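You operate a simulated robot arm through the tools that you are given. There is no shell and no other tool. Be economical: measure what you need, move in short steps, check, and stop when the job is done.

You are at the controls of a simulated two-armed robot. One attempt, no reset.

## Task
Screw the cap back on the small white bottle on the top of the workbench.
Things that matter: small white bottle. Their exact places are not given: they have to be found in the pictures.

It is judged by the outcome, as a careful person would: the job done as asked, and still so three seconds after it is handed in. It fails if anything else is knocked over, pushed out of place, dropped, spilled or broken. A push-on lid holds only when it is set on centred and level and pressed home; a screw cap is set on level and turned clockwise until tight.

## Robot
Two 7-joint arms with two-finger parallel grippers on one trunk, on a base that drives. Base frame: it is fixed to the floor where the robot stands at the start and does not move with it; the origin is under the middle of the robot, x ahead of it, y to its left, z up. Lengths are in m, angles in degrees, forces in N, time in s.
The left shoulder is at the start at [0.05, 0.165, 1.105], the right one opposite. With the tool pointing down near the work surface each hand reaches from about 0.24 to 0.7 m from the robot's upright axis, wherever it stands, measured 20 degrees to its own side. Payload 3.91 kg a hand.
Tool frame (each hand has its own): the origin (TCP) lies between the finger pads and is the grasp point; the fingertips stand 0.03 m ahead of it; z points along the fingers, y is the line along which they close. The gripper opens to 0.11 m. The fingers are 0.02 m wide and 0.01 m thick; the gripper's body (0.048 by 0.112 m) begins 0.055 m behind the TCP.
Orientation is that of the tool frame in the base frame, as a unit quaternion [x, y, z, w]. With the fingers straight down and closing along the base's y, the tool's x points along the base's -x, its y along +y and its z along -z.

## Interface
- The arms move only by the tool step_arm. It takes "left_deltas", "right_deltas" or both (then of equal length, played together; a hand with none holds still); each is a list of rows, each an object (a shift or turn left out is 0, a gripper value left out holds the last) with "slide": the shift along the tool's x, y, z in cm, a list of three; "rotation": the turn, a rotation vector about the tool's x, y, z in degrees, a list of three; "fingers": the gripper command, from -1 (fully open) to 1 (shut), values between in proportion. In form: [{"slide": [dx, dy, dz], "rotation": [rx, ry, rz], "fingers": fingers}, ...]. A call has 1 to 10 rows; each row shifts and turns the commanded pose from where the row before left it, along the tool's axes as they then stand. A row lasts 0.2 s, in which the tool goes at most 0.05 m and 8.6 degrees; a call with a longer step from one row to the next is refused whole, and so is a gripper value outside its range. A pose out of reach is approached as far as the arm can. The call stops where the force on the tool passes 40 N (or 10 N more than at its start, if that is more) or the arm is blocked; 0.2 s more then pass. Each finger travels about 0.045 m/s and halts on what it meets, pressing with about 40 N; the grip force reading is that of the motor and also rises with nothing between the fingers. The clock runs only during rows and for 0.2 s after the last one: add rows that do not move to give the fingers time. The reply holds the time, the measured pose of the TCP, the force on the tool along the base axes, the opening and the grip force, in the units named above and with some noise, with the torque about the TCP (base axes, N m) and any sound that the robot's microphone picked up.
- Cameras (640 x 400 px; columns grow to the right, rows downward): "scene" is now at [0.1195, -0.0263, 1.2958]; the picture's right is [-0.26, -0.97, 0.00], its down [-0.37, 0.10, -0.93] and it looks along [0.89, -0.24, -0.38] (base axes); focal length 251 px, centre (320, 200). "left" rides on the left gripper at [0.072, -0.017, -0.103] in its tool frame; the picture's right is [0.23, 0.97, 0.00], its down [-0.76, 0.18, -0.62] and it looks along [-0.61, 0.14, 0.78] (tool axes); focal length 222 px, centre (320, 200). "right" rides on the right gripper at [0.073, 0.017, -0.103] in its tool frame; the picture's right is [-0.23, 0.97, 0.00], its down [-0.76, -0.18, -0.62] and it looks along [-0.61, -0.14, 0.78] (tool axes); focal length 222 px, centre (320, 200).
- snapshot(camera): a new picture of that camera. No time passes.
- raise_lower(by): slides the trunk up (or, below 0, down) by that many m; the arms and the scene camera ride with it, the base frame stays. It gives what a move gives, with no picture.
- roll_base(legs): drives the robot by 1 to 6 legs, each [ahead, left, turn to the left] in m, m and degrees, along the robot's own axes; the way and the turn of a leg run together, so that a leg with both is an arc; at most 1.5 m and 180 degrees a leg. The arms and the cameras ride along, it lands a little off, and it stops where it bumps. It gives what a move gives.
- pan_tilt(pan, tilt): turns the head with the scene camera to pan (to the left, within 80 degrees either way) and tilt (down, from -29 to 69), counted from straight ahead of the robot. It gives what a move gives.
- measure_at(camera, pixels): for up to 12 pixels [column, row] of the newest picture of that camera ("zoom" is the newest enlarged one), the place [x, y, z] in the base frame of the surface seen there, good to about 0.002 m. No time passes.
- zoom(camera, box): a new picture of the part [left, top, right, bottom] of that camera's present view, enlarged. No time passes.
- finish_job(): hands the job in; it is judged then, once.

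Work in short steps. Measure before you move; look again where a grasp or a placing could have gone wrong, and mend it. You have 80 turns and 62 pictures in all, those below and enlarged ones among them. Open the grippers and draw the arms clear of the work before you hand the job in, unless the task says otherwise; then end with one line.

The tools are called after "Emit:" as name(argument=value, ...) on one line, values as JSON. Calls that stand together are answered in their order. step_arm: Moves the arms, as the interface text tells. Its arguments: {"type":"object","properties":{"left_deltas":{"type":"array","items":{"type":"object","properties":{"slide":{"type":"array","items":{"type":"number"}},"rotation":{"type":"array","items":{"type":"number"}},"fingers":{"type":"number"}}}},"right_deltas":{"type":"array","items":{"type":"object","properties":{"slide":{"type":"array","items":{"type":"number"}},"rotation":{"type":"array","items":{"type":"number"}},"fingers":{"type":"number"}}}}},"required":[]} The other tools are called the same way: raise_lower (by) slides the trunk up or down; roll_base (legs) drives the base; pan_tilt (pan, tilt) turns the head that bears the scene camera; snapshot (camera) takes a picture; measure_at (camera, pixels) gives the place of the surface under pixels of a picture; zoom (camera, box) takes an enlarged picture of a part of a camera's view; finish_job () hands the job in.

At the start:

```text
clock: 0.0
left_eef_pos: [0.4625, 0.0514, 1.197]
left_tool_rot: [0.0, 1.0, 0.0, 0.0]
left_contact_force: [0.1, -0.3, -0.6]
left_ft_torque: [0.0, -0.01, -0.03]
left_gripper_width: 0.1099
left_grasp_force: 0.0
right_eef_pos: [0.3764, -0.3398, 1.2051]
right_tool_rot: [0.002, 1.0, 0.0, 0.0]
right_contact_force: [-0.4, -0.5, 0.1]
right_ft_torque: [0.01, 0.05, 0.02]
right_gripper_width: 0.1103
right_grasp_force: 0.1
trunk travel left (down, up): [-0.325, 0.178]
robot x, y, heading: [-0.0022, -0.0045, 0.2]
head pan, tilt: [-15.0, 22.3]
```

scene: 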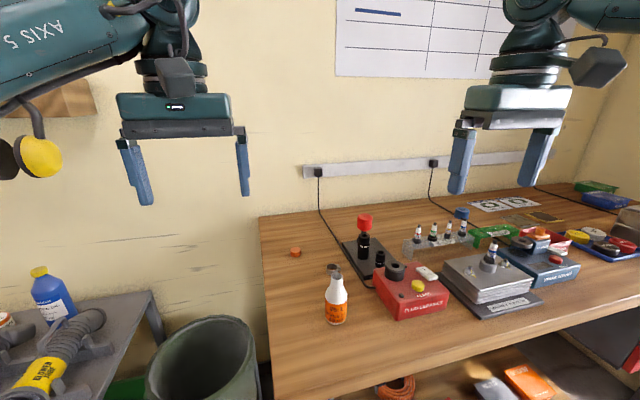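
right: 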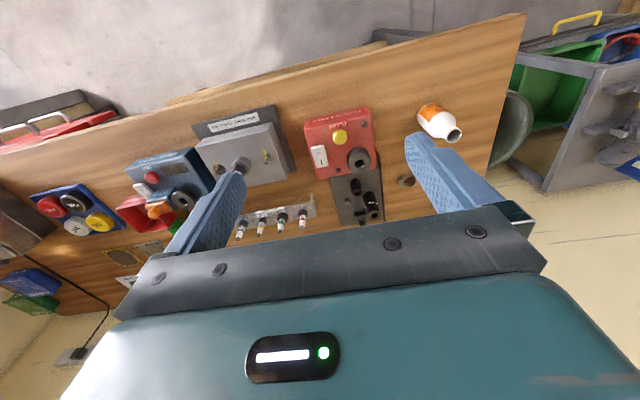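
left: 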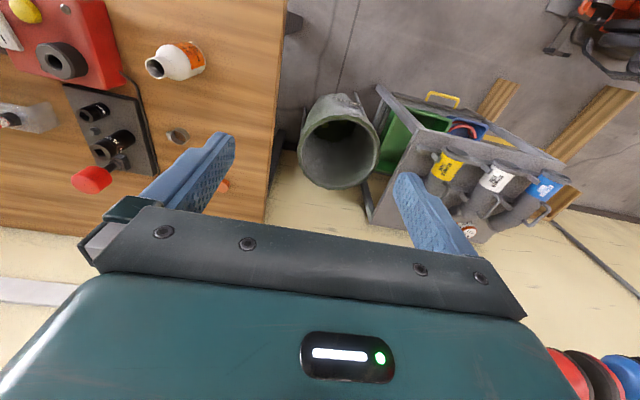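

The white bottle with the orange label is at about (336,298) in the scene; a small orange thing at (295,252) and a grey round at (335,268) may be the cap. I zoom in on them.

Emit:
zoom(camera="scene", box=[260, 210, 420, 340])

Emit:
zoom(camera="left", box=[60, 0, 280, 200])

```text
3.08 times, centred on (340, 275) of scene
```

zoom: 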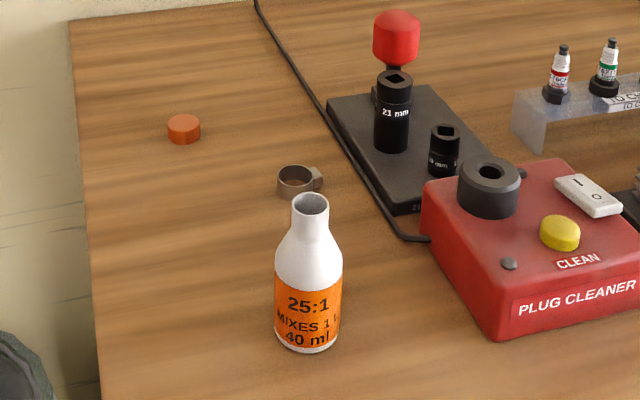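

```text
2.00 times, centred on (170, 100) of left
```

zoom: 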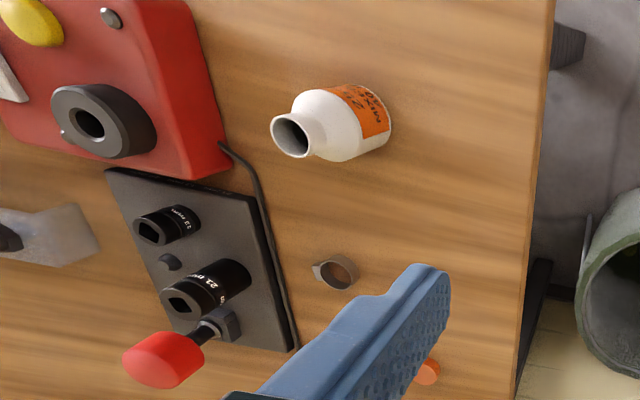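

The orange disc is likely the cap, and the grey ring looks like a hose clamp. I zoom closer on the cap and measure both the cap and the bottle.

Emit:
zoom(camera="scene", box=[280, 235, 360, 335])

Emit:
measure_at(camera="scene", pixels=[[296, 250], [296, 254], [291, 250], [300, 250], [337, 272], [333, 276], [341, 276], [336, 320], [326, 310], [346, 310], [325, 330], [310, 270]])

```text
4.00 times, centred on (320, 285) of scene
```

zoom: 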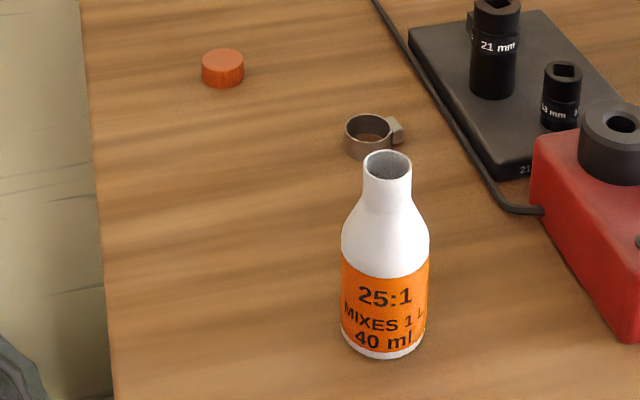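

```text
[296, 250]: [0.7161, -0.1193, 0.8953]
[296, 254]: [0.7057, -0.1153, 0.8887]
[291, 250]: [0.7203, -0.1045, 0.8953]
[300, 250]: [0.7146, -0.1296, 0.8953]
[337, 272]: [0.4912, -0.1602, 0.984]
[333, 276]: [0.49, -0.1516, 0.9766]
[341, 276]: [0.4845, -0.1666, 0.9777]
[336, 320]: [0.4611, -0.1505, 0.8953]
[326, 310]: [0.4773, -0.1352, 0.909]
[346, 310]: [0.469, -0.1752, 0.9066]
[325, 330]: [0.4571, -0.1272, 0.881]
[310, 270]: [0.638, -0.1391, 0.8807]
```

I measure the cap's top rim, the bottle's mouth rim and its sides from the 4x picture.

Emit:
measure_at(camera="zoom", pixels=[[223, 50], [223, 63], [204, 57], [242, 57], [223, 75], [388, 151], [365, 163], [410, 163], [387, 182], [388, 200], [344, 245], [427, 245]])

```text
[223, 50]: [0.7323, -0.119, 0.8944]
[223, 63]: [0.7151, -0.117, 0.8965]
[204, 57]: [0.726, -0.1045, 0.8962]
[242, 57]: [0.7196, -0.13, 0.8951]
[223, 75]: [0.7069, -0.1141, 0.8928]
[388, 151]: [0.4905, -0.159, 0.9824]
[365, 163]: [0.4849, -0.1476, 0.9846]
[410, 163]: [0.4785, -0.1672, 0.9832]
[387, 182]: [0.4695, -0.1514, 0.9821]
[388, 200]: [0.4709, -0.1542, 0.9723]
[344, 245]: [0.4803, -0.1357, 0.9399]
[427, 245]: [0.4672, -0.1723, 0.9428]
```

Cap centre is about (0.721,-0.117), top 0.896; bottle mouth about (0.481,-0.157), top 0.984, table 0.881. The cap is slightly out of reach, so I look down at the table's front edge before driving.

Emit:
pan_tilt(pan=-10, tilt=45)

Emit:
snapshot(camera="scene")

```text
clock: 0.9
left_eef_pos: [0.4628, 0.0517, 1.1969]
left_tool_rot: [-0.001, 1.0, 0.0, 0.0]
left_contact_force: [0.7, -0.2, -0.3]
left_ft_torque: [-0.02, 0.03, 0.02]
left_gripper_width: 0.1099
left_grasp_force: 0.1
right_eef_pos: [0.374, -0.3388, 1.2057]
right_tool_rot: [0.001, 1.0, 0.0, -0.001]
right_contact_force: [-0.5, -0.1, -0.1]
right_ft_torque: [0.0, 0.03, 0.02]
right_gripper_width: 0.1098
right_grasp_force: 0.1
trunk travel left (down, up): [-0.325, 0.178]
robot x, y, heading: [-0.0022, -0.002, -0.0]
head pan, tilt: [-10.0, 45.0]
```

```text
55 pictures are left
```

scene: 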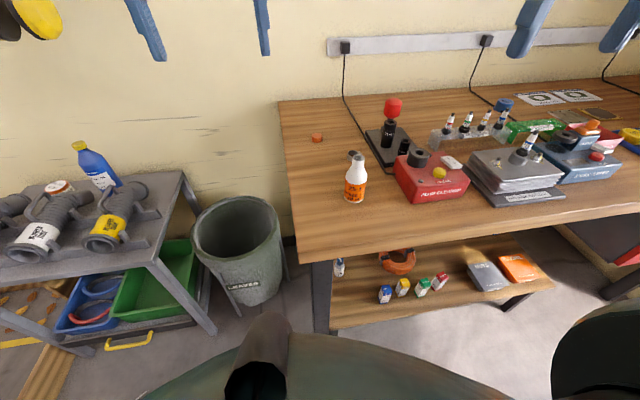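

The table's front edge runs around (300,262)-(640,200); I measure that, the bench legs and the robot's own body.

Emit:
measure_at(camera="scene", pixels=[[302, 262], [400, 244], [290, 180], [283, 105], [332, 325], [450, 305], [250, 345], [320, 340], [420, 365], [215, 330], [560, 340], [317, 138]])

```text
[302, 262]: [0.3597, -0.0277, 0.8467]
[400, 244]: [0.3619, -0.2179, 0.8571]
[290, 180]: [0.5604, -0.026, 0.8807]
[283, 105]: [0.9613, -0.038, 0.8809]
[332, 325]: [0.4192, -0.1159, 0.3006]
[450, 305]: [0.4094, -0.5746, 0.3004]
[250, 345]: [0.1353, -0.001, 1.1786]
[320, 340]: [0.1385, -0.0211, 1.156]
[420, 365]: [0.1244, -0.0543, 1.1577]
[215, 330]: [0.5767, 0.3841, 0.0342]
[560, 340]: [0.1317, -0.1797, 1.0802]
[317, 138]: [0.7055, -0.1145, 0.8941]
```

The bench edge is at x=0.36 and its left end at y=-0.026. I drive 6 cm ahead to bring the cap within reach.

Emit:
roll_base(legs=[[0.06, 0, 0]])

```text
clock: 1.8
left_eef_pos: [0.5239, 0.0528, 1.1957]
left_tool_rot: [-0.001, 1.0, 0.001, 0.0]
left_contact_force: [0.7, 0.1, -1.3]
left_ft_torque: [0.01, 0.03, 0.01]
left_gripper_width: 0.1102
left_grasp_force: 0.2
right_eef_pos: [0.4355, -0.3395, 1.2046]
right_tool_rot: [0.0, 1.0, 0.0, 0.0]
right_contact_force: [0.6, -0.2, -0.5]
right_ft_torque: [0.02, -0.01, -0.01]
right_gripper_width: 0.1099
right_grasp_force: 0.2
trunk travel left (down, up): [-0.325, 0.178]
robot x, y, heading: [0.0615, -0.0037, -0.2]
head pan, tilt: [-10.0, 45.0]
```

I move the right hand above the cap at (0.721,-0.117), half closing, and the left hand 12 cm aside to the left.

Emit:
step_arm(right_deltas=[{"slide": [-3.57, 2.78, 0], "fingers": -0.1}, {"slide": [-3.57, 2.78, 0]}, {"slide": [-3.57, 2.78, 0]}, {"slide": [-3.57, 2.78, 0]}, {"slide": [-3.57, 2.78, 0]}, {"slide": [-3.57, 2.78, 0]}, {"slide": [-3.57, 2.78, 0]}, {"slide": [-3.57, 2.78, 0]}, {"slide": [0, 0, 4.5]}, {"slide": [0, 0, 4.5]}], left_deltas=[{"slide": [0, 3, 0]}, {"slide": [0, 3, 0]}, {"slide": [0, 3, 0]}, {"slide": [0, 3, 0]}, {}, {}, {}, {}, {}, {}])

Emit:
snapshot(camera="right")

Emit:
snapshot(camera="scene")

```text
clock: 4.0
left_eef_pos: [0.5227, 0.1732, 1.1968]
left_tool_rot: [-0.001, 1.0, 0.0, 0.0]
left_contact_force: [0.0, -0.3, 0.5]
left_ft_torque: [0.01, -0.02, -0.02]
left_gripper_width: 0.1102
left_grasp_force: 0.1
right_eef_pos: [0.5745, -0.224, 1.071]
right_tool_rot: [0.001, 1.0, 0.0, 0.001]
right_contact_force: [0.6, -0.3, 0.0]
right_ft_torque: [0.01, 0.0, 0.0]
right_gripper_width: 0.0606
right_grasp_force: 0.1
right hand out of reach, approached as far as the arm can: row 4, 5, 6, 7, 8
trunk travel left (down, up): [-0.325, 0.178]
robot x, y, heading: [0.0573, -0.0007, 0.1]
head pan, tilt: [-10.0, 45.0]
```

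```text
54 pictures are left
```

right: 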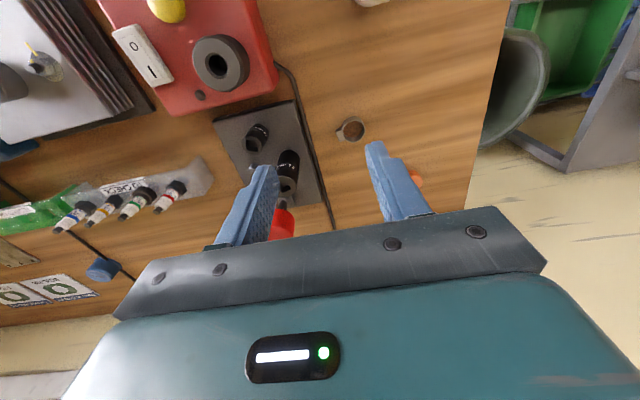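

```text
53 pictures are left
```

scene: 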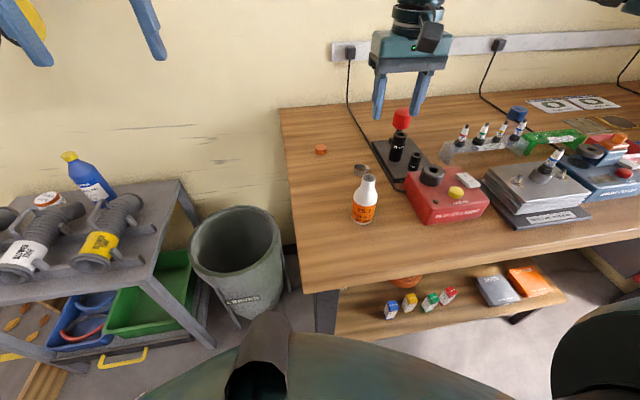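

The right arm stopped short at (0.5745,-0.224) because the wrist is above the shoulder; raising the trunk should help. I raise it 0.12 m and then step again.

Emit:
raise_lower(by=0.12)

Emit:
step_arm(right_deltas=[{"slide": [0, 0, 4]}, {"slide": [0, 0, 4]}, {"slide": [-2, 2, 0]}])

```text
clock: 5.5
left_eef_pos: [0.5231, 0.1738, 1.3165]
left_tool_rot: [-0.001, 1.0, 0.0, -0.001]
left_contact_force: [-0.3, -0.1, 0.2]
left_ft_torque: [0.05, -0.01, -0.01]
left_gripper_width: 0.1099
left_grasp_force: 0.1
right_eef_pos: [0.574, -0.2242, 1.1908]
right_tool_rot: [0.001, 1.0, -0.001, 0.0]
right_contact_force: [-0.4, 0.4, 0.2]
right_ft_torque: [0.01, 0.04, 0.01]
right_gripper_width: 0.0605
right_grasp_force: 0.1
trunk travel left (down, up): [-0.445, 0.058]
robot x, y, heading: [0.0594, 0.0022, -0.1]
head pan, tilt: [-10.0, 45.0]
```

```text
clock: 6.3
left_eef_pos: [0.524, 0.1739, 1.3168]
left_tool_rot: [-0.001, 1.0, 0.001, 0.0]
left_contact_force: [0.1, 0.1, -0.7]
left_ft_torque: [0.04, 0.02, 0.04]
left_gripper_width: 0.1099
left_grasp_force: 0.0
right_eef_pos: [0.5961, -0.2021, 1.1066]
right_tool_rot: [0.0, 1.0, 0.0, -0.001]
right_contact_force: [0.8, -0.6, 0.5]
right_ft_torque: [0.02, 0.04, -0.01]
right_gripper_width: 0.0602
right_grasp_force: 0.0
trunk travel left (down, up): [-0.445, 0.058]
robot x, y, heading: [0.0575, 0.0021, -0.4]
head pan, tilt: [-10.0, 45.0]
```

The steps track the measured pose. I go on toward (0.721,-0.117), passing well above the red knob.

Emit:
step_arm(right_deltas=[{"slide": [-3.1, 2.1, 0]}, {"slide": [-3.1, 2.1, 0]}, {"slide": [-3.1, 2.1, 0]}, {"slide": [-3.1, 2.1, 0]}])

Emit:
snapshot(camera="right")

```text
clock: 7.3
left_eef_pos: [0.5231, 0.1729, 1.3182]
left_tool_rot: [0.0, 1.0, 0.0, 0.0]
left_contact_force: [-0.3, -0.2, 0.9]
left_ft_torque: [-0.01, 0.01, 0.01]
left_gripper_width: 0.11
left_grasp_force: 0.1
right_eef_pos: [0.6013, -0.2052, 1.116]
right_tool_rot: [0.001, 1.0, -0.001, 0.001]
right_contact_force: [-0.5, 0.9, -0.3]
right_ft_torque: [-0.03, -0.02, -0.02]
right_gripper_width: 0.0604
right_grasp_force: 0.2
right hand out of reach, approached as far as the arm can: row 1, 2, 3, 4
trunk travel left (down, up): [-0.445, 0.058]
robot x, y, heading: [0.063, 0.0025, -0.0]
head pan, tilt: [-10.0, 45.0]
```

```text
52 pictures are left
```

right: 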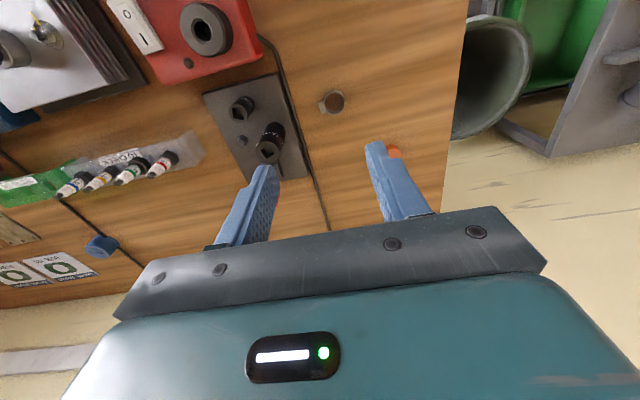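

The arm is still short at this height; reach grows lower down. I retreat to (0.59,-0.115), which is clear of the sockets and bottle, lower there, and then extend.

Emit:
step_arm(right_deltas=[{"slide": [1, 3, 0]}, {"slide": [0.5, 3, 0]}, {"slide": [0, 3, 0]}, {"slide": [0, 0, 4]}, {"slide": [0, 0, 4]}, {"slide": [0, 0, 4]}])

Emit:
snapshot(camera="right")

```text
clock: 8.7
left_eef_pos: [0.5223, 0.1736, 1.3167]
left_tool_rot: [-0.001, 1.0, 0.0, 0.0]
left_contact_force: [0.7, -1.0, 1.3]
left_ft_torque: [0.0, 0.0, 0.02]
left_gripper_width: 0.11
left_grasp_force: 0.0
right_eef_pos: [0.5332, -0.1736, 1.0072]
right_tool_rot: [0.001, 1.0, 0.0, 0.001]
right_contact_force: [-0.7, 0.0, 0.3]
right_ft_torque: [0.0, -0.02, 0.0]
right_gripper_width: 0.0605
right_grasp_force: 0.0
right hand out of reach, approached as far as the arm can: row 1, 2, 3, 4, 5, 6
trunk travel left (down, up): [-0.445, 0.058]
robot x, y, heading: [0.0622, -0.0025, 0.1]
head pan, tilt: [-10.0, 45.0]
```

```text
51 pictures are left
```

right: 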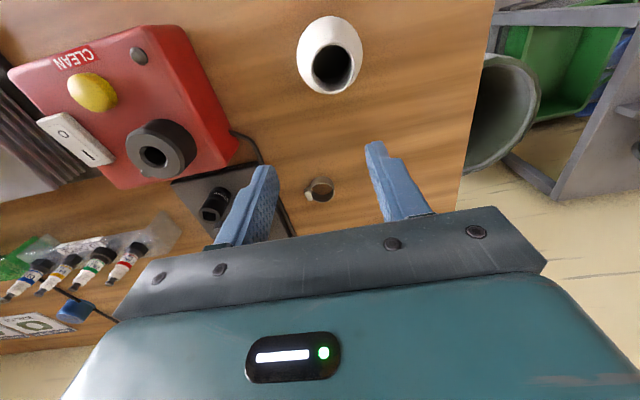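

The limit seems to come from reaching inward across the body, while the hand works best 20° to its own side. I raise the hand, then drive 3 cm ahead and 11 cm left so that the cap lies about 18° to the right.

Emit:
step_arm(right_deltas=[{"slide": [0, 0, -4]}, {"slide": [0, 0, -4]}, {"slide": [0, 0, -3]}, {"slide": [3, -2, 0]}])

Emit:
roll_base(legs=[[0, 0.11, 0], [0.03, 0, 0]])

Emit:
snapshot(camera="scene")

```text
clock: 9.7
left_eef_pos: [0.5214, 0.1725, 1.3175]
left_tool_rot: [-0.001, 1.0, 0.0, 0.001]
left_contact_force: [-0.2, -0.3, 0.6]
left_ft_torque: [0.01, -0.02, -0.01]
left_gripper_width: 0.1099
left_grasp_force: 0.1
right_eef_pos: [0.5018, -0.1933, 1.1177]
right_tool_rot: [0.001, 1.0, 0.001, 0.0]
right_contact_force: [-0.4, -0.5, -1.3]
right_ft_torque: [0.02, -0.01, 0.03]
right_gripper_width: 0.0604
right_grasp_force: 0.0
trunk travel left (down, up): [-0.445, 0.058]
robot x, y, heading: [0.0595, -0.0041, 0.1]
head pan, tilt: [-10.0, 45.0]
```

```text
clock: 11.8
left_eef_pos: [0.5559, 0.2839, 1.3164]
left_tool_rot: [-0.001, 1.0, 0.0, 0.0]
left_contact_force: [0.0, 0.1, 0.1]
left_ft_torque: [0.0, 0.05, 0.03]
left_gripper_width: 0.1099
left_grasp_force: 0.0
right_eef_pos: [0.5361, -0.0823, 1.1177]
right_tool_rot: [0.001, 1.0, 0.0, -0.001]
right_contact_force: [1.3, 0.7, -0.3]
right_ft_torque: [-0.02, 0.0, 0.02]
right_gripper_width: 0.0603
right_grasp_force: 0.0
trunk travel left (down, up): [-0.445, 0.058]
robot x, y, heading: [0.0893, 0.1083, -0.1]
head pan, tilt: [-10.0, 45.0]
```

```text
50 pictures are left
```

scene: 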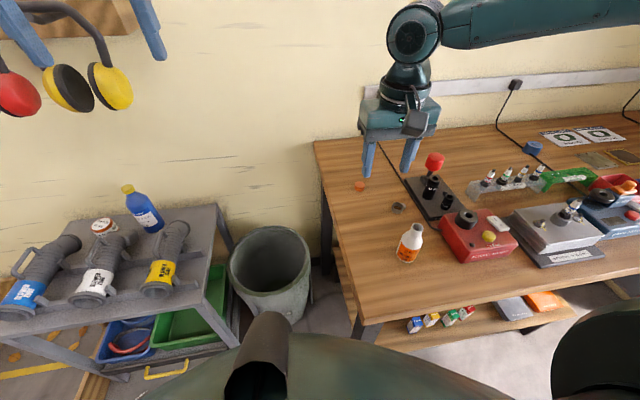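

Driving went well. I step toward the cap at (0.721,-0.117) and measure the red knob and the cap again.

Emit:
measure_at(camera="scene", pixels=[[434, 155], [433, 167], [359, 184], [410, 228], [416, 194]])

Emit:
step_arm(right_deltas=[{"slide": [0, 0, 4]}, {"slide": [-3.7, -0.7, 0]}, {"slide": [-3.7, -0.7, 0]}, {"slide": [-3.7, -0.7, 0]}, {"slide": [-3.7, -0.7, 0]}])

```text
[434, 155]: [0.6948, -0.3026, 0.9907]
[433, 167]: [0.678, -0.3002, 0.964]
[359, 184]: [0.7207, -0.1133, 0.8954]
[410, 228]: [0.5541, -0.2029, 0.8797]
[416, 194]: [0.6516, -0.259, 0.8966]
```

```text
clock: 13.0
left_eef_pos: [0.5524, 0.2817, 1.3177]
left_tool_rot: [0.001, 1.0, 0.0, 0.0]
left_contact_force: [-0.5, -0.6, 0.9]
left_ft_torque: [0.03, -0.02, 0.02]
left_gripper_width: 0.1099
left_grasp_force: 0.1
right_eef_pos: [0.6488, -0.13, 1.0853]
right_tool_rot: [0.001, 1.0, 0.001, 0.001]
right_contact_force: [-0.4, 0.3, 0.5]
right_ft_torque: [0.0, -0.02, 0.01]
right_gripper_width: 0.0604
right_grasp_force: 0.0
right hand out of reach, approached as far as the arm can: row 4, 5
trunk travel left (down, up): [-0.445, 0.058]
robot x, y, heading: [0.0918, 0.109, -0.1]
head pan, tilt: [-10.0, 45.0]
```

Nothing but table lies beneath (0.649,-0.13). I lower by 11 cm, then extend to the cap's place, stopping above the cap.

Emit:
step_arm(right_deltas=[{"slide": [0, 0, 4]}, {"slide": [0, 0, 4]}, {"slide": [0, 0, 3]}, {"slide": [-3.5, 0.6, 0]}, {"slide": [-3.7, 0.7, 0]}])

Emit:
snapshot(camera="right")

```text
clock: 14.2
left_eef_pos: [0.5528, 0.2824, 1.3168]
left_tool_rot: [0.0, 1.0, 0.0, 0.0]
left_contact_force: [0.8, -0.4, 0.7]
left_ft_torque: [-0.01, 0.02, -0.01]
left_gripper_width: 0.1099
left_grasp_force: 0.0
right_eef_pos: [0.6429, -0.1599, 1.0133]
right_tool_rot: [0.0, 1.0, 0.0, 0.001]
right_contact_force: [0.0, 0.3, 0.2]
right_ft_torque: [-0.04, 0.03, 0.04]
right_gripper_width: 0.0605
right_grasp_force: 0.0
right hand out of reach, approached as far as the arm can: row 1, 2, 3, 4, 5
trunk travel left (down, up): [-0.445, 0.058]
robot x, y, heading: [0.0899, 0.1098, 0.1]
head pan, tilt: [-10.0, 45.0]
```

```text
49 pictures are left
```

right: 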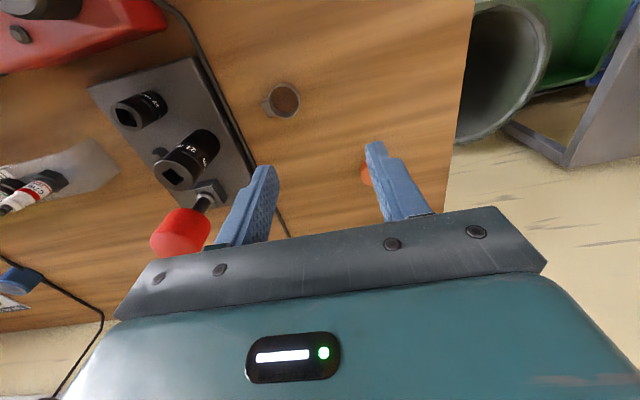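

Lowering with the trunk raised does not gain reach; the stated reach holds at the original trunk height. I pull the hand up and back, lower the trunk 0.12, and try again.

Emit:
step_arm(right_deltas=[{"slide": [3, 1, -3]}, {"slide": [0, 1, -4]}, {"slide": [0, 1, -4]}])

Emit:
raise_lower(by=-0.12)

Emit:
step_arm(right_deltas=[{"slide": [-3.5, 0, 0]}, {"slide": [-3, 0, 0]}, {"slide": [-3, 0, 0]}])

```text
clock: 15.0
left_eef_pos: [0.5527, 0.2834, 1.3169]
left_tool_rot: [0.0, 1.0, 0.0, 0.0]
left_contact_force: [-0.8, -0.6, 0.0]
left_ft_torque: [0.02, -0.01, -0.01]
left_gripper_width: 0.11
left_grasp_force: 0.1
right_eef_pos: [0.6102, -0.1297, 1.1258]
right_tool_rot: [0.0, 1.0, -0.001, -0.001]
right_contact_force: [0.7, 0.0, 0.0]
right_ft_torque: [0.02, 0.0, -0.03]
right_gripper_width: 0.0605
right_grasp_force: 0.0
trunk travel left (down, up): [-0.445, 0.058]
robot x, y, heading: [0.0864, 0.1106, 0.1]
head pan, tilt: [-10.0, 45.0]
```

```text
clock: 16.5
left_eef_pos: [0.5524, 0.2829, 1.1982]
left_tool_rot: [0.0, 1.0, 0.0, 0.0]
left_contact_force: [0.0, -0.4, 0.6]
left_ft_torque: [0.0, 0.01, 0.0]
left_gripper_width: 0.11
left_grasp_force: 0.0
right_eef_pos: [0.6115, -0.129, 1.0061]
right_tool_rot: [0.001, 1.0, 0.0, 0.001]
right_contact_force: [0.3, 0.4, -0.4]
right_ft_torque: [0.0, 0.01, -0.01]
right_gripper_width: 0.0605
right_grasp_force: 0.1
trunk travel left (down, up): [-0.325, 0.178]
robot x, y, heading: [0.0922, 0.1076, -0.2]
head pan, tilt: [-10.0, 45.0]
```

```text
clock: 17.3
left_eef_pos: [0.5532, 0.283, 1.1964]
left_tool_rot: [0.0, 1.0, 0.0, 0.0]
left_contact_force: [-0.9, -0.2, -0.3]
left_ft_torque: [0.0, 0.0, 0.02]
left_gripper_width: 0.1103
left_grasp_force: 0.1
right_eef_pos: [0.6627, -0.147, 1.0051]
right_tool_rot: [0.001, 1.0, 0.0, -0.001]
right_contact_force: [0.3, 0.2, 0.5]
right_ft_torque: [-0.01, -0.01, -0.01]
right_gripper_width: 0.0606
right_grasp_force: 0.0
right hand out of reach, approached as far as the arm can: row 2, 3
trunk travel left (down, up): [-0.325, 0.178]
robot x, y, heading: [0.0886, 0.1099, -0.0]
head pan, tilt: [-10.0, 45.0]
```

Reach is about 0.63 m now, and 0.67 is needed. I look down for clearance between the base and the bench before driving a bit closer.

Emit:
pan_tilt(pan=-35, tilt=69)

Emit:
snapshot(camera="scene")

```text
clock: 18.2
left_eef_pos: [0.5535, 0.2829, 1.1971]
left_tool_rot: [-0.001, 1.0, 0.0, -0.001]
left_contact_force: [-0.9, 0.5, -0.4]
left_ft_torque: [-0.01, 0.03, -0.03]
left_gripper_width: 0.1099
left_grasp_force: 0.1
right_eef_pos: [0.6616, -0.1454, 1.0055]
right_tool_rot: [0.0, 1.0, 0.0, 0.001]
right_contact_force: [-0.2, 0.0, 0.3]
right_ft_torque: [0.02, -0.01, 0.0]
right_gripper_width: 0.0604
right_grasp_force: 0.0
trunk travel left (down, up): [-0.325, 0.178]
robot x, y, heading: [0.0914, 0.107, -0.0]
head pan, tilt: [-35.0, 68.8]
```

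```text
48 pictures are left
```

scene: 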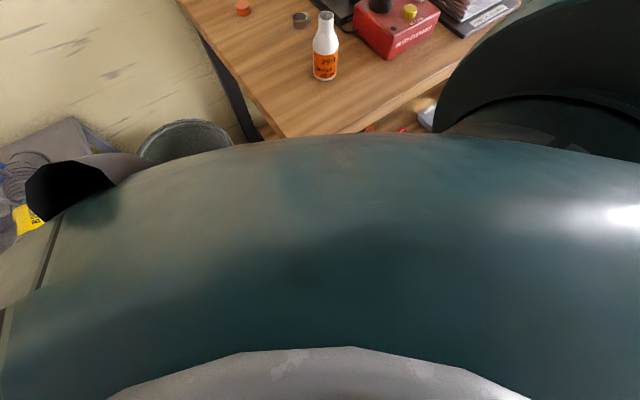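

The view is blocked by the robot's own body. Turning the robot about 22° left brings the right shoulder nearer to the cap without moving into the bench, so I raise the hand, back off 3 cm and turn.

Emit:
step_arm(right_deltas=[{"slide": [2, 0, -4]}, {"slide": [2, 0, -4]}])

Emit:
roll_base(legs=[[-0.03, 0, 0], [0, 0, 22]])

Emit:
pan_tilt(pan=-40, tilt=40)

Emit:
snapshot(camera="scene")

```text
clock: 18.8
left_eef_pos: [0.5518, 0.2835, 1.1979]
left_tool_rot: [-0.001, 1.0, 0.0, 0.0]
left_contact_force: [0.1, -0.1, 0.1]
left_ft_torque: [0.03, 0.01, 0.02]
left_gripper_width: 0.1101
left_grasp_force: 0.1
right_eef_pos: [0.6188, -0.1462, 1.0858]
right_tool_rot: [0.001, 1.0, 0.0, 0.0]
right_contact_force: [-0.6, -0.6, -0.6]
right_ft_torque: [-0.02, 0.0, -0.01]
right_gripper_width: 0.0603
right_grasp_force: 0.1
trunk travel left (down, up): [-0.325, 0.178]
robot x, y, heading: [0.089, 0.107, -0.1]
head pan, tilt: [-35.0, 68.8]
```

```text
clock: 20.8
left_eef_pos: [0.4225, 0.4467, 1.1973]
left_tool_rot: [-0.193, 0.981, 0.0, 0.0]
left_contact_force: [-0.4, -0.5, 0.6]
left_ft_torque: [0.01, 0.0, -0.03]
left_gripper_width: 0.1101
left_grasp_force: 0.0
right_eef_pos: [0.6464, 0.0734, 1.0865]
right_tool_rot: [-0.193, 0.981, 0.001, 0.0]
right_contact_force: [1.0, 0.2, 0.0]
right_ft_torque: [0.0, 0.0, 0.0]
right_gripper_width: 0.0606
right_grasp_force: 0.0
trunk travel left (down, up): [-0.325, 0.178]
robot x, y, heading: [0.0619, 0.107, 22.3]
head pan, tilt: [-35.0, 68.8]
```

```text
clock: 21.7
left_eef_pos: [0.4225, 0.445, 1.1973]
left_tool_rot: [-0.193, 0.981, 0.0, 0.0]
left_contact_force: [0.6, 0.3, 0.1]
left_ft_torque: [0.01, 0.02, -0.02]
left_gripper_width: 0.1098
left_grasp_force: 0.0
right_eef_pos: [0.6481, 0.0732, 1.0859]
right_tool_rot: [-0.192, 0.981, 0.0, 0.0]
right_contact_force: [0.3, -0.1, 0.1]
right_ft_torque: [0.0, -0.01, 0.0]
right_gripper_width: 0.0604
right_grasp_force: 0.0
trunk travel left (down, up): [-0.325, 0.178]
robot x, y, heading: [0.0625, 0.1094, 22.4]
head pan, tilt: [-40.0, 40.0]
```

```text
47 pictures are left
```

scene: 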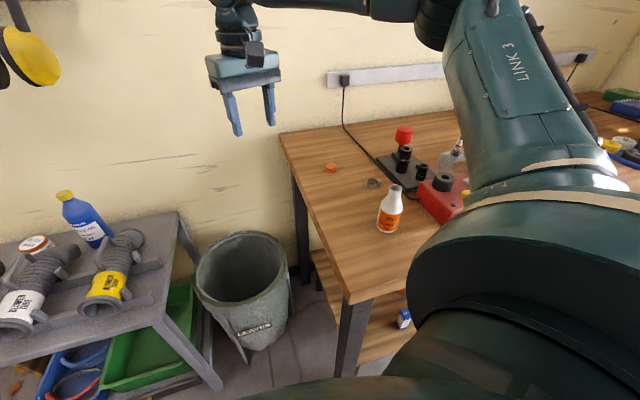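

The tool axes are now turned 22.3°. The cap is 20.3 cm along the tool's -y, so I move there at this height.

Emit:
step_arm(right_deltas=[{"slide": [0.1, -4.1, 0]}, {"slide": [0.1, -4.1, 0]}, {"slide": [0.1, -4.1, 0]}, {"slide": [0.1, -4.1, 0]}, {"slide": [0.05, -3.9, 0]}])

Emit:
snapshot(camera="right")

```text
clock: 22.9
left_eef_pos: [0.4231, 0.4445, 1.1982]
left_tool_rot: [-0.194, 0.981, 0.001, 0.0]
left_contact_force: [-0.4, -0.5, 0.2]
left_ft_torque: [0.01, -0.01, 0.01]
left_gripper_width: 0.1098
left_grasp_force: 0.1
right_eef_pos: [0.7196, -0.1163, 1.0844]
right_tool_rot: [-0.192, 0.981, 0.0, 0.0]
right_contact_force: [0.1, -0.2, 0.0]
right_ft_torque: [0.02, -0.03, 0.02]
right_gripper_width: 0.0605
right_grasp_force: 0.0
trunk travel left (down, up): [-0.325, 0.178]
robot x, y, heading: [0.0588, 0.1107, 22.4]
head pan, tilt: [-40.0, 40.0]
```

```text
46 pictures are left
```

right: 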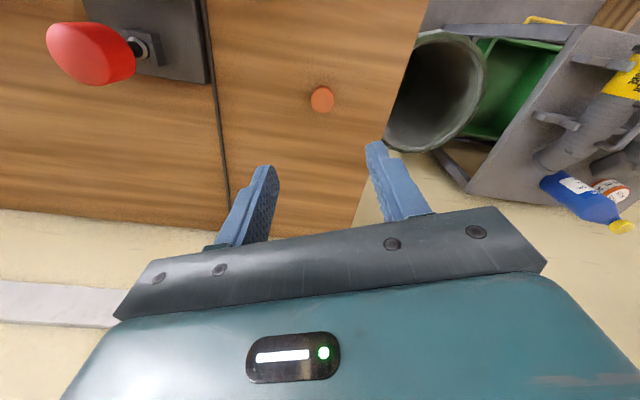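

The hand is right above the cap, seen at (322,98). I zoom in and measure it.

Emit:
zoom(camera="right", box=[290, 75, 354, 115])

Emit:
measure_at(camera="zoom", pixels=[[320, 120], [220, 220], [420, 220], [320, 230], [320, 330]])

```text
10.00 times, centred on (322, 95) of right
```

zoom: 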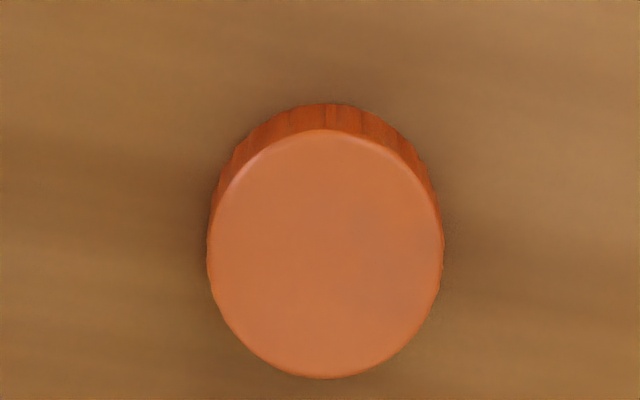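

```text
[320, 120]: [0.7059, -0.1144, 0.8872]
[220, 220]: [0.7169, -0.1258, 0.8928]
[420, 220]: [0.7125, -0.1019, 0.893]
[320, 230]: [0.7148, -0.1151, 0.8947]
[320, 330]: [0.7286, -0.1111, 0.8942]
```

The cap stands upright with its closed top up. I measure the top ellipse's centre and edges.

Emit:
measure_at(camera="zoom", pixels=[[325, 253], [212, 253], [438, 253], [325, 136], [325, 372]])

```text
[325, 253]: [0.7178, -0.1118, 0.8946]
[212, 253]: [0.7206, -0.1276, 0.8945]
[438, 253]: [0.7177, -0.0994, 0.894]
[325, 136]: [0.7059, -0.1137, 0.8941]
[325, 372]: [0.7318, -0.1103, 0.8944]
```

Cap centre is (0.719,-0.113), 27 mm wide. I shift 3 mm and descend to TCP z 0.914, putting the fingertips 3 mm above the table.

Emit:
step_arm(right_deltas=[{"slide": [-0.07, 0.33, 4]}, {"slide": [0, 0, 4]}, {"slide": [0, 0, 4]}, {"slide": [0, 0, 3]}])

Emit:
snapshot(camera="right")

```text
clock: 23.9
left_eef_pos: [0.4234, 0.4466, 1.1981]
left_tool_rot: [-0.193, 0.981, 0.0, 0.001]
left_contact_force: [-0.9, 0.7, -0.4]
left_ft_torque: [0.02, 0.05, -0.02]
left_gripper_width: 0.1097
left_grasp_force: 0.1
right_eef_pos: [0.7184, -0.1111, 0.936]
right_tool_rot: [-0.193, 0.981, 0.0, 0.0]
right_contact_force: [-0.1, 0.1, -0.3]
right_ft_torque: [-0.01, -0.04, -0.01]
right_gripper_width: 0.0605
right_grasp_force: 0.0
trunk travel left (down, up): [-0.325, 0.178]
robot x, y, heading: [0.0618, 0.1096, 22.4]
head pan, tilt: [-40.0, 40.0]
```

```text
44 pictures are left
```

right: 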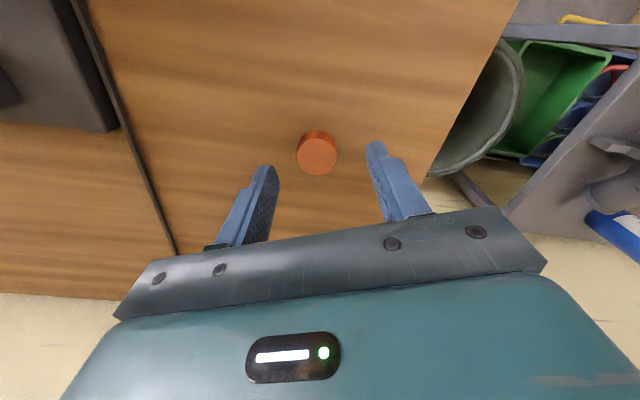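

The cap sits centred between the fingers. I descend the last 2.2 cm and close.

Emit:
step_arm(right_deltas=[{"slide": [0, 0, 2.2]}, {"fingers": 1}, {}, {}, {}, {}])

Emit:
snapshot(camera="right")

```text
clock: 25.3
left_eef_pos: [0.4234, 0.4447, 1.1984]
left_tool_rot: [-0.193, 0.981, 0.0, 0.0]
left_contact_force: [-0.2, 0.0, -0.2]
left_ft_torque: [0.01, -0.03, 0.01]
left_gripper_width: 0.1099
left_grasp_force: 0.0
right_eef_pos: [0.718, -0.1123, 0.914]
right_tool_rot: [-0.192, 0.981, 0.0, 0.001]
right_contact_force: [1.4, -0.8, -0.1]
right_ft_torque: [0.02, -0.05, 0.01]
right_gripper_width: 0.0267
right_grasp_force: 39.8
trunk travel left (down, up): [-0.325, 0.178]
robot x, y, heading: [0.0614, 0.1114, 22.3]
head pan, tilt: [-40.0, 40.0]
```

```text
43 pictures are left
```

right: 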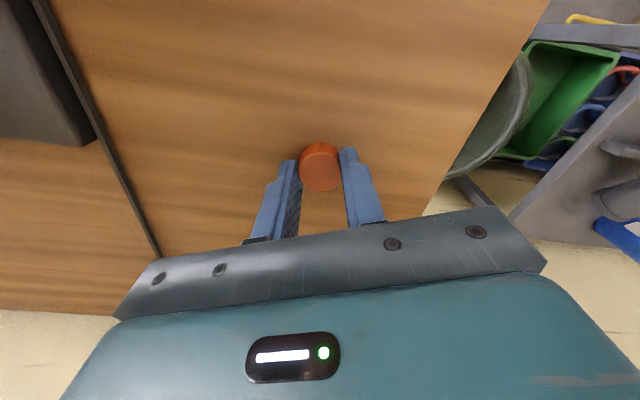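

Cap is held (26.7 mm, 40 N). I lift it straight up 18 cm and bring it in toward the robot's front.

Emit:
step_arm(right_deltas=[{"slide": [0, 0, -2]}, {"slide": [0, 0, -4]}, {"slide": [0, 0, -4]}, {"slide": [0, 0, -4]}, {"slide": [0, 0, -4]}, {"slide": [3, 3, 0]}, {"slide": [3, 3, 0]}, {"slide": [3, 3, 0]}, {"slide": [0, 3, 0]}])

Emit:
snapshot(camera="right")

```text
clock: 27.3
left_eef_pos: [0.4231, 0.4457, 1.1959]
left_tool_rot: [-0.194, 0.981, 0.0, 0.0]
left_contact_force: [0.4, 0.7, 1.3]
left_ft_torque: [-0.02, -0.01, -0.02]
left_gripper_width: 0.11
left_grasp_force: 0.0
right_eef_pos: [0.5899, -0.0358, 1.0925]
right_tool_rot: [-0.192, 0.981, 0.0, 0.0]
right_contact_force: [-0.1, 0.3, -0.4]
right_ft_torque: [-0.01, 0.02, -0.01]
right_gripper_width: 0.027
right_grasp_force: 39.7
trunk travel left (down, up): [-0.325, 0.178]
robot x, y, heading: [0.0618, 0.1108, 22.0]
head pan, tilt: [-40.0, 40.0]
```

```text
42 pictures are left
```

right: 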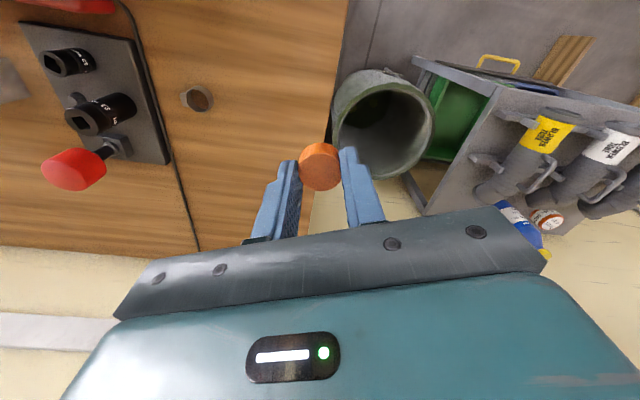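

Cap is safely held at z 1.09. I turn the robot back to heading 0 and shift right 0.115 m, so the bottle is about 20° to the right.

Emit:
roll_base(legs=[[0, 0, -22.2], [0, -0.115, 0]])

Emit:
pan_tilt(pan=-15, tilt=40)

Emit:
snapshot(camera="scene")

```text
clock: 30.1
left_eef_pos: [0.5222, 0.1695, 1.1962]
left_tool_rot: [-0.002, 1.0, 0.001, 0.0]
left_contact_force: [-0.1, 0.0, 0.6]
left_ft_torque: [0.0, 0.0, 0.03]
left_gripper_width: 0.1101
left_grasp_force: 0.0
right_eef_pos: [0.4981, -0.34, 1.0914]
right_tool_rot: [-0.001, 1.0, 0.0, 0.0]
right_contact_force: [0.0, 0.9, -0.1]
right_ft_torque: [0.0, -0.03, -0.09]
right_gripper_width: 0.0264
right_grasp_force: 39.6
trunk travel left (down, up): [-0.325, 0.178]
robot x, y, heading: [0.0603, -0.0053, 0.0]
head pan, tilt: [-40.0, 40.0]
```

```text
clock: 31.0
left_eef_pos: [0.5222, 0.1696, 1.1975]
left_tool_rot: [-0.003, 1.0, 0.0, 0.0]
left_contact_force: [-0.1, 0.4, -0.2]
left_ft_torque: [0.0, 0.01, 0.01]
left_gripper_width: 0.1102
left_grasp_force: 0.0
right_eef_pos: [0.4974, -0.3403, 1.092]
right_tool_rot: [-0.001, 1.0, 0.0, -0.001]
right_contact_force: [-0.1, -0.7, -0.5]
right_ft_torque: [-0.01, 0.01, 0.02]
right_gripper_width: 0.0266
right_grasp_force: 40.0
trunk travel left (down, up): [-0.325, 0.178]
robot x, y, heading: [0.058, -0.0054, -0.5]
head pan, tilt: [-15.0, 40.0]
```

```text
41 pictures are left
```

scene: 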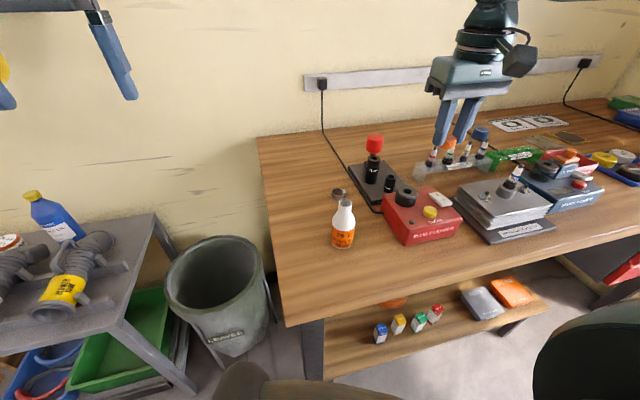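

Everything is in place. Now the left hand must grip the bottle from the left side with its camera up: I first yaw it about 103° in place, high up, to see whether the wrist allows it.

Emit:
step_arm(left_deltas=[{"rotation": [0, 0, -8.6]}, {"rotation": [0, 0, -8.6]}, {"rotation": [0, 0, -8.6]}, {"rotation": [0, 0, -8.6]}, {"rotation": [0, 0, -8.6]}, {"rotation": [0, 0, -8.6]}, {"rotation": [0, 0, -8.6]}, {"rotation": [0, 0, -8.6]}, {"rotation": [0, 0, -8.6]}, {"rotation": [0, 0, -8.6]}])

```text
clock: 33.2
left_eef_pos: [0.5231, 0.1702, 1.1969]
left_tool_rot: [-0.683, 0.73, 0.001, 0.001]
left_contact_force: [-0.1, 0.3, -0.1]
left_ft_torque: [0.05, 0.02, 0.0]
left_gripper_width: 0.1102
left_grasp_force: 0.0
right_eef_pos: [0.4977, -0.34, 1.0931]
right_tool_rot: [-0.001, 1.0, 0.0, 0.0]
right_contact_force: [0.6, -0.4, 0.8]
right_ft_torque: [-0.01, 0.04, -0.01]
right_gripper_width: 0.0266
right_grasp_force: 39.9
trunk travel left (down, up): [-0.325, 0.178]
robot x, y, heading: [0.062, -0.004, -0.2]
head pan, tilt: [-15.0, 40.0]
```

Yaw reached 86° without trouble. I add 15° more and begin pitching the fingers up toward horizontal.

Emit:
step_arm(left_deltas=[{"rotation": [0, 0, -7.5]}, {"rotation": [0, 0, -7.5]}, {"rotation": [0, 8.5, 0]}, {"rotation": [0, 8.5, 0]}, {"rotation": [0, 8.5, 0]}, {"rotation": [0, 8.5, 0]}, {"rotation": [0, 8.5, 0]}, {"rotation": [0, 8.5, 0]}, {"rotation": [0, 8.5, 0]}, {"rotation": [0, 8.5, 0]}])

Emit:
snapshot(camera="left")

```text
clock: 35.4
left_eef_pos: [0.5224, 0.1699, 1.1978]
left_tool_rot: [0.639, -0.526, 0.434, 0.356]
left_contact_force: [0.3, 0.2, -0.1]
left_ft_torque: [0.0, 0.0, -0.01]
left_gripper_width: 0.1099
left_grasp_force: 0.0
right_eef_pos: [0.4978, -0.3384, 1.0936]
right_tool_rot: [-0.001, 1.0, 0.0, 0.0]
right_contact_force: [0.3, 0.0, 0.1]
right_ft_torque: [-0.01, -0.01, -0.01]
right_gripper_width: 0.0265
right_grasp_force: 40.4
trunk travel left (down, up): [-0.325, 0.178]
robot x, y, heading: [0.0601, -0.005, 0.3]
head pan, tilt: [-15.0, 40.0]
```

```text
40 pictures are left
```

left: 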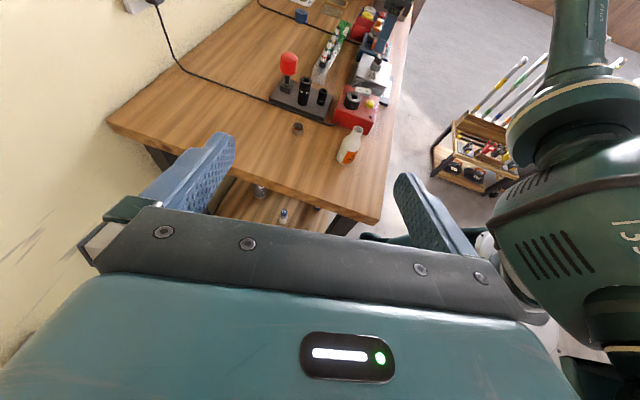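

The left hand now points to -79° azimuth, 22° down, camera up. I pitch 6° more, narrow it to about 7 cm, and lower it beside the bench's left end.

Emit:
step_arm(left_deltas=[{"rotation": [0, 6, 0], "fingers": -0.27}, {"slide": [-3.9, 0, 1.12]}, {"slide": [-3.9, 0, 1.12]}, {"slide": [-3.9, 0, 1.12]}, {"slide": [-3.9, 0, 1.12]}, {"slide": [-3.9, 0, 1.12]}, {"slide": [-3.9, 0, 1.12]}])

Emit:
snapshot(camera="left")

Emit:
snapshot(camera="scene")

```text
clock: 37.0
left_eef_pos: [0.523, 0.1708, 0.9547]
left_tool_rot: [0.616, -0.507, 0.466, 0.382]
left_contact_force: [-0.4, 0.2, 0.2]
left_ft_torque: [0.01, -0.01, 0.0]
left_gripper_width: 0.0697
left_grasp_force: 0.0
right_eef_pos: [0.498, -0.3389, 1.0921]
right_tool_rot: [0.0, 1.0, 0.0, 0.0]
right_contact_force: [-0.1, -0.2, -1.1]
right_ft_torque: [-0.03, 0.02, 0.0]
right_gripper_width: 0.0266
right_grasp_force: 40.0
trunk travel left (down, up): [-0.325, 0.178]
robot x, y, heading: [0.0587, -0.0014, 0.3]
head pan, tilt: [-15.0, 40.0]
```

```text
39 pictures are left
```

left: 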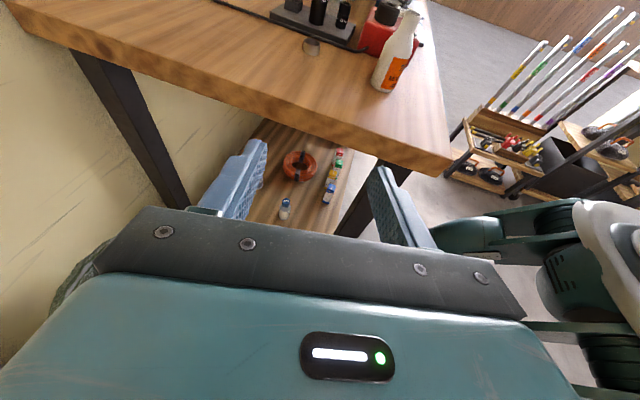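

```text
38 pictures are left
```

scene: 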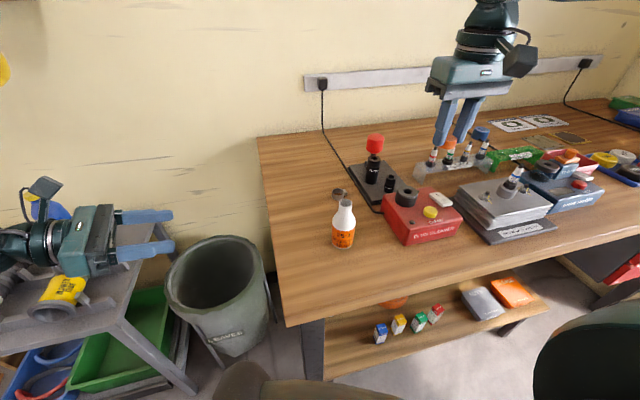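

The left hand is in a good pose beside the bench. I measure the bottle again, close up, for its axis.

Emit:
zoom(camera="scene", box=[312, 190, 376, 255])

Emit:
zoom(camera="left", box=[340, 0, 460, 100])

```text
6.15 times, centred on (344, 222) of scene
```

zoom: 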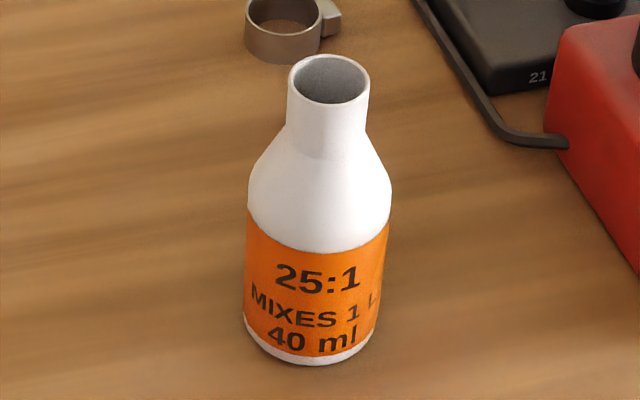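

```text
4.00 times, centred on (400, 50) of left
```

zoom: 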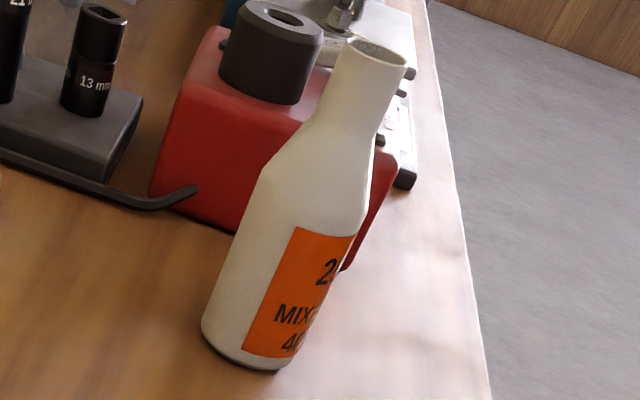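

I measure the mouth rim (scene pixels) and the body's near surface (left zoom).

Emit:
measure_at(camera="scene", pixels=[[339.2, 202.2], [351.7, 202.2], [345.3, 206.3], [345.6, 198.7], [344, 216], [332.5, 230], [354, 230], [343, 235], [337, 215], [351, 215]])

Emit:
measure_at(camera="zoom", pixels=[[250, 280], [340, 260], [300, 270], [345, 44], [405, 66], [370, 58], [270, 366]])

```text
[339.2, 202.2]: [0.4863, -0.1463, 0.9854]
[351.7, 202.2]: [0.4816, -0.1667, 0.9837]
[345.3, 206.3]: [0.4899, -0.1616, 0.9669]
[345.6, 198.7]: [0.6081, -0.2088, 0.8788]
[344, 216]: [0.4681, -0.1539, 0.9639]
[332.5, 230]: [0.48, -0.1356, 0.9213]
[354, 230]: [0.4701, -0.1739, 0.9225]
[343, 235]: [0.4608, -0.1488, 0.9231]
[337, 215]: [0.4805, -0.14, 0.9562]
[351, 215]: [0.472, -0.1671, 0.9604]
```

```text
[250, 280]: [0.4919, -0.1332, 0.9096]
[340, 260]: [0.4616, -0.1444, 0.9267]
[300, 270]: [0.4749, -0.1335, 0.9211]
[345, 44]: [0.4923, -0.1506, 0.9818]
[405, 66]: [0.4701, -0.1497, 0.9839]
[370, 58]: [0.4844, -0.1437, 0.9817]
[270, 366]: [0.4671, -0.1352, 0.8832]
```

The bottle's axis is at about (0.482,-0.156). I align the left hand with the approach line and advance 20 cm, stopping 11 cm short.

Emit:
step_arm(left_deltas=[{"slide": [1.7, 3.44, 0]}, {"slide": [1.7, 3.44, 0]}, {"slide": [1.7, 3.44, 0]}, {"slide": [0, 0, 4]}, {"slide": [0, 0, 4]}, {"slide": [0, 0, 4]}, {"slide": [0, 0, 4]}, {"slide": [0, 0, 4]}])

Emit:
snapshot(camera="left")

Emit:
snapshot(camera="scene")

```text
clock: 38.8
left_eef_pos: [0.4632, -0.0536, 0.9488]
left_tool_rot: [0.616, -0.508, 0.465, 0.383]
left_contact_force: [0.7, -0.2, 0.2]
left_ft_torque: [0.01, 0.01, -0.02]
left_gripper_width: 0.0698
left_grasp_force: 0.1
right_eef_pos: [0.4983, -0.3394, 1.0916]
right_tool_rot: [-0.001, 1.0, -0.001, 0.0]
right_contact_force: [0.0, 0.8, 0.1]
right_ft_torque: [0.0, -0.01, 0.02]
right_gripper_width: 0.0269
right_grasp_force: 39.9
trunk travel left (down, up): [-0.325, 0.178]
robot x, y, heading: [0.0598, -0.0055, 0.1]
head pan, tilt: [-15.0, 40.0]
```

```text
35 pictures are left
```

left: 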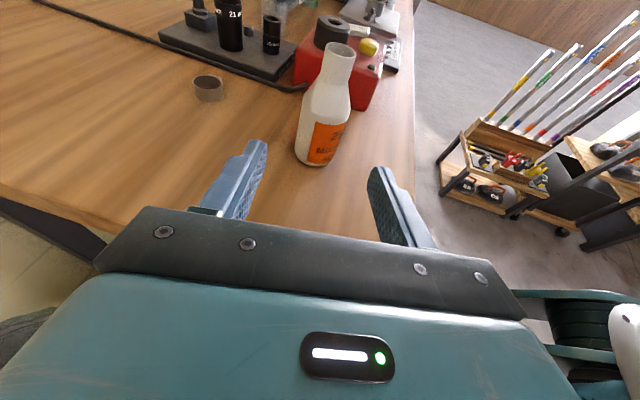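

```text
34 pictures are left
```

scene: 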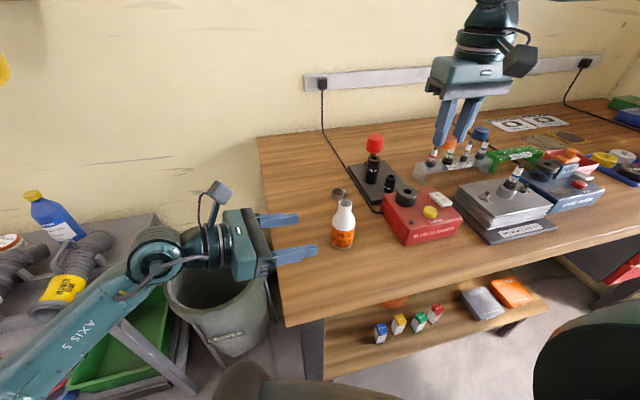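

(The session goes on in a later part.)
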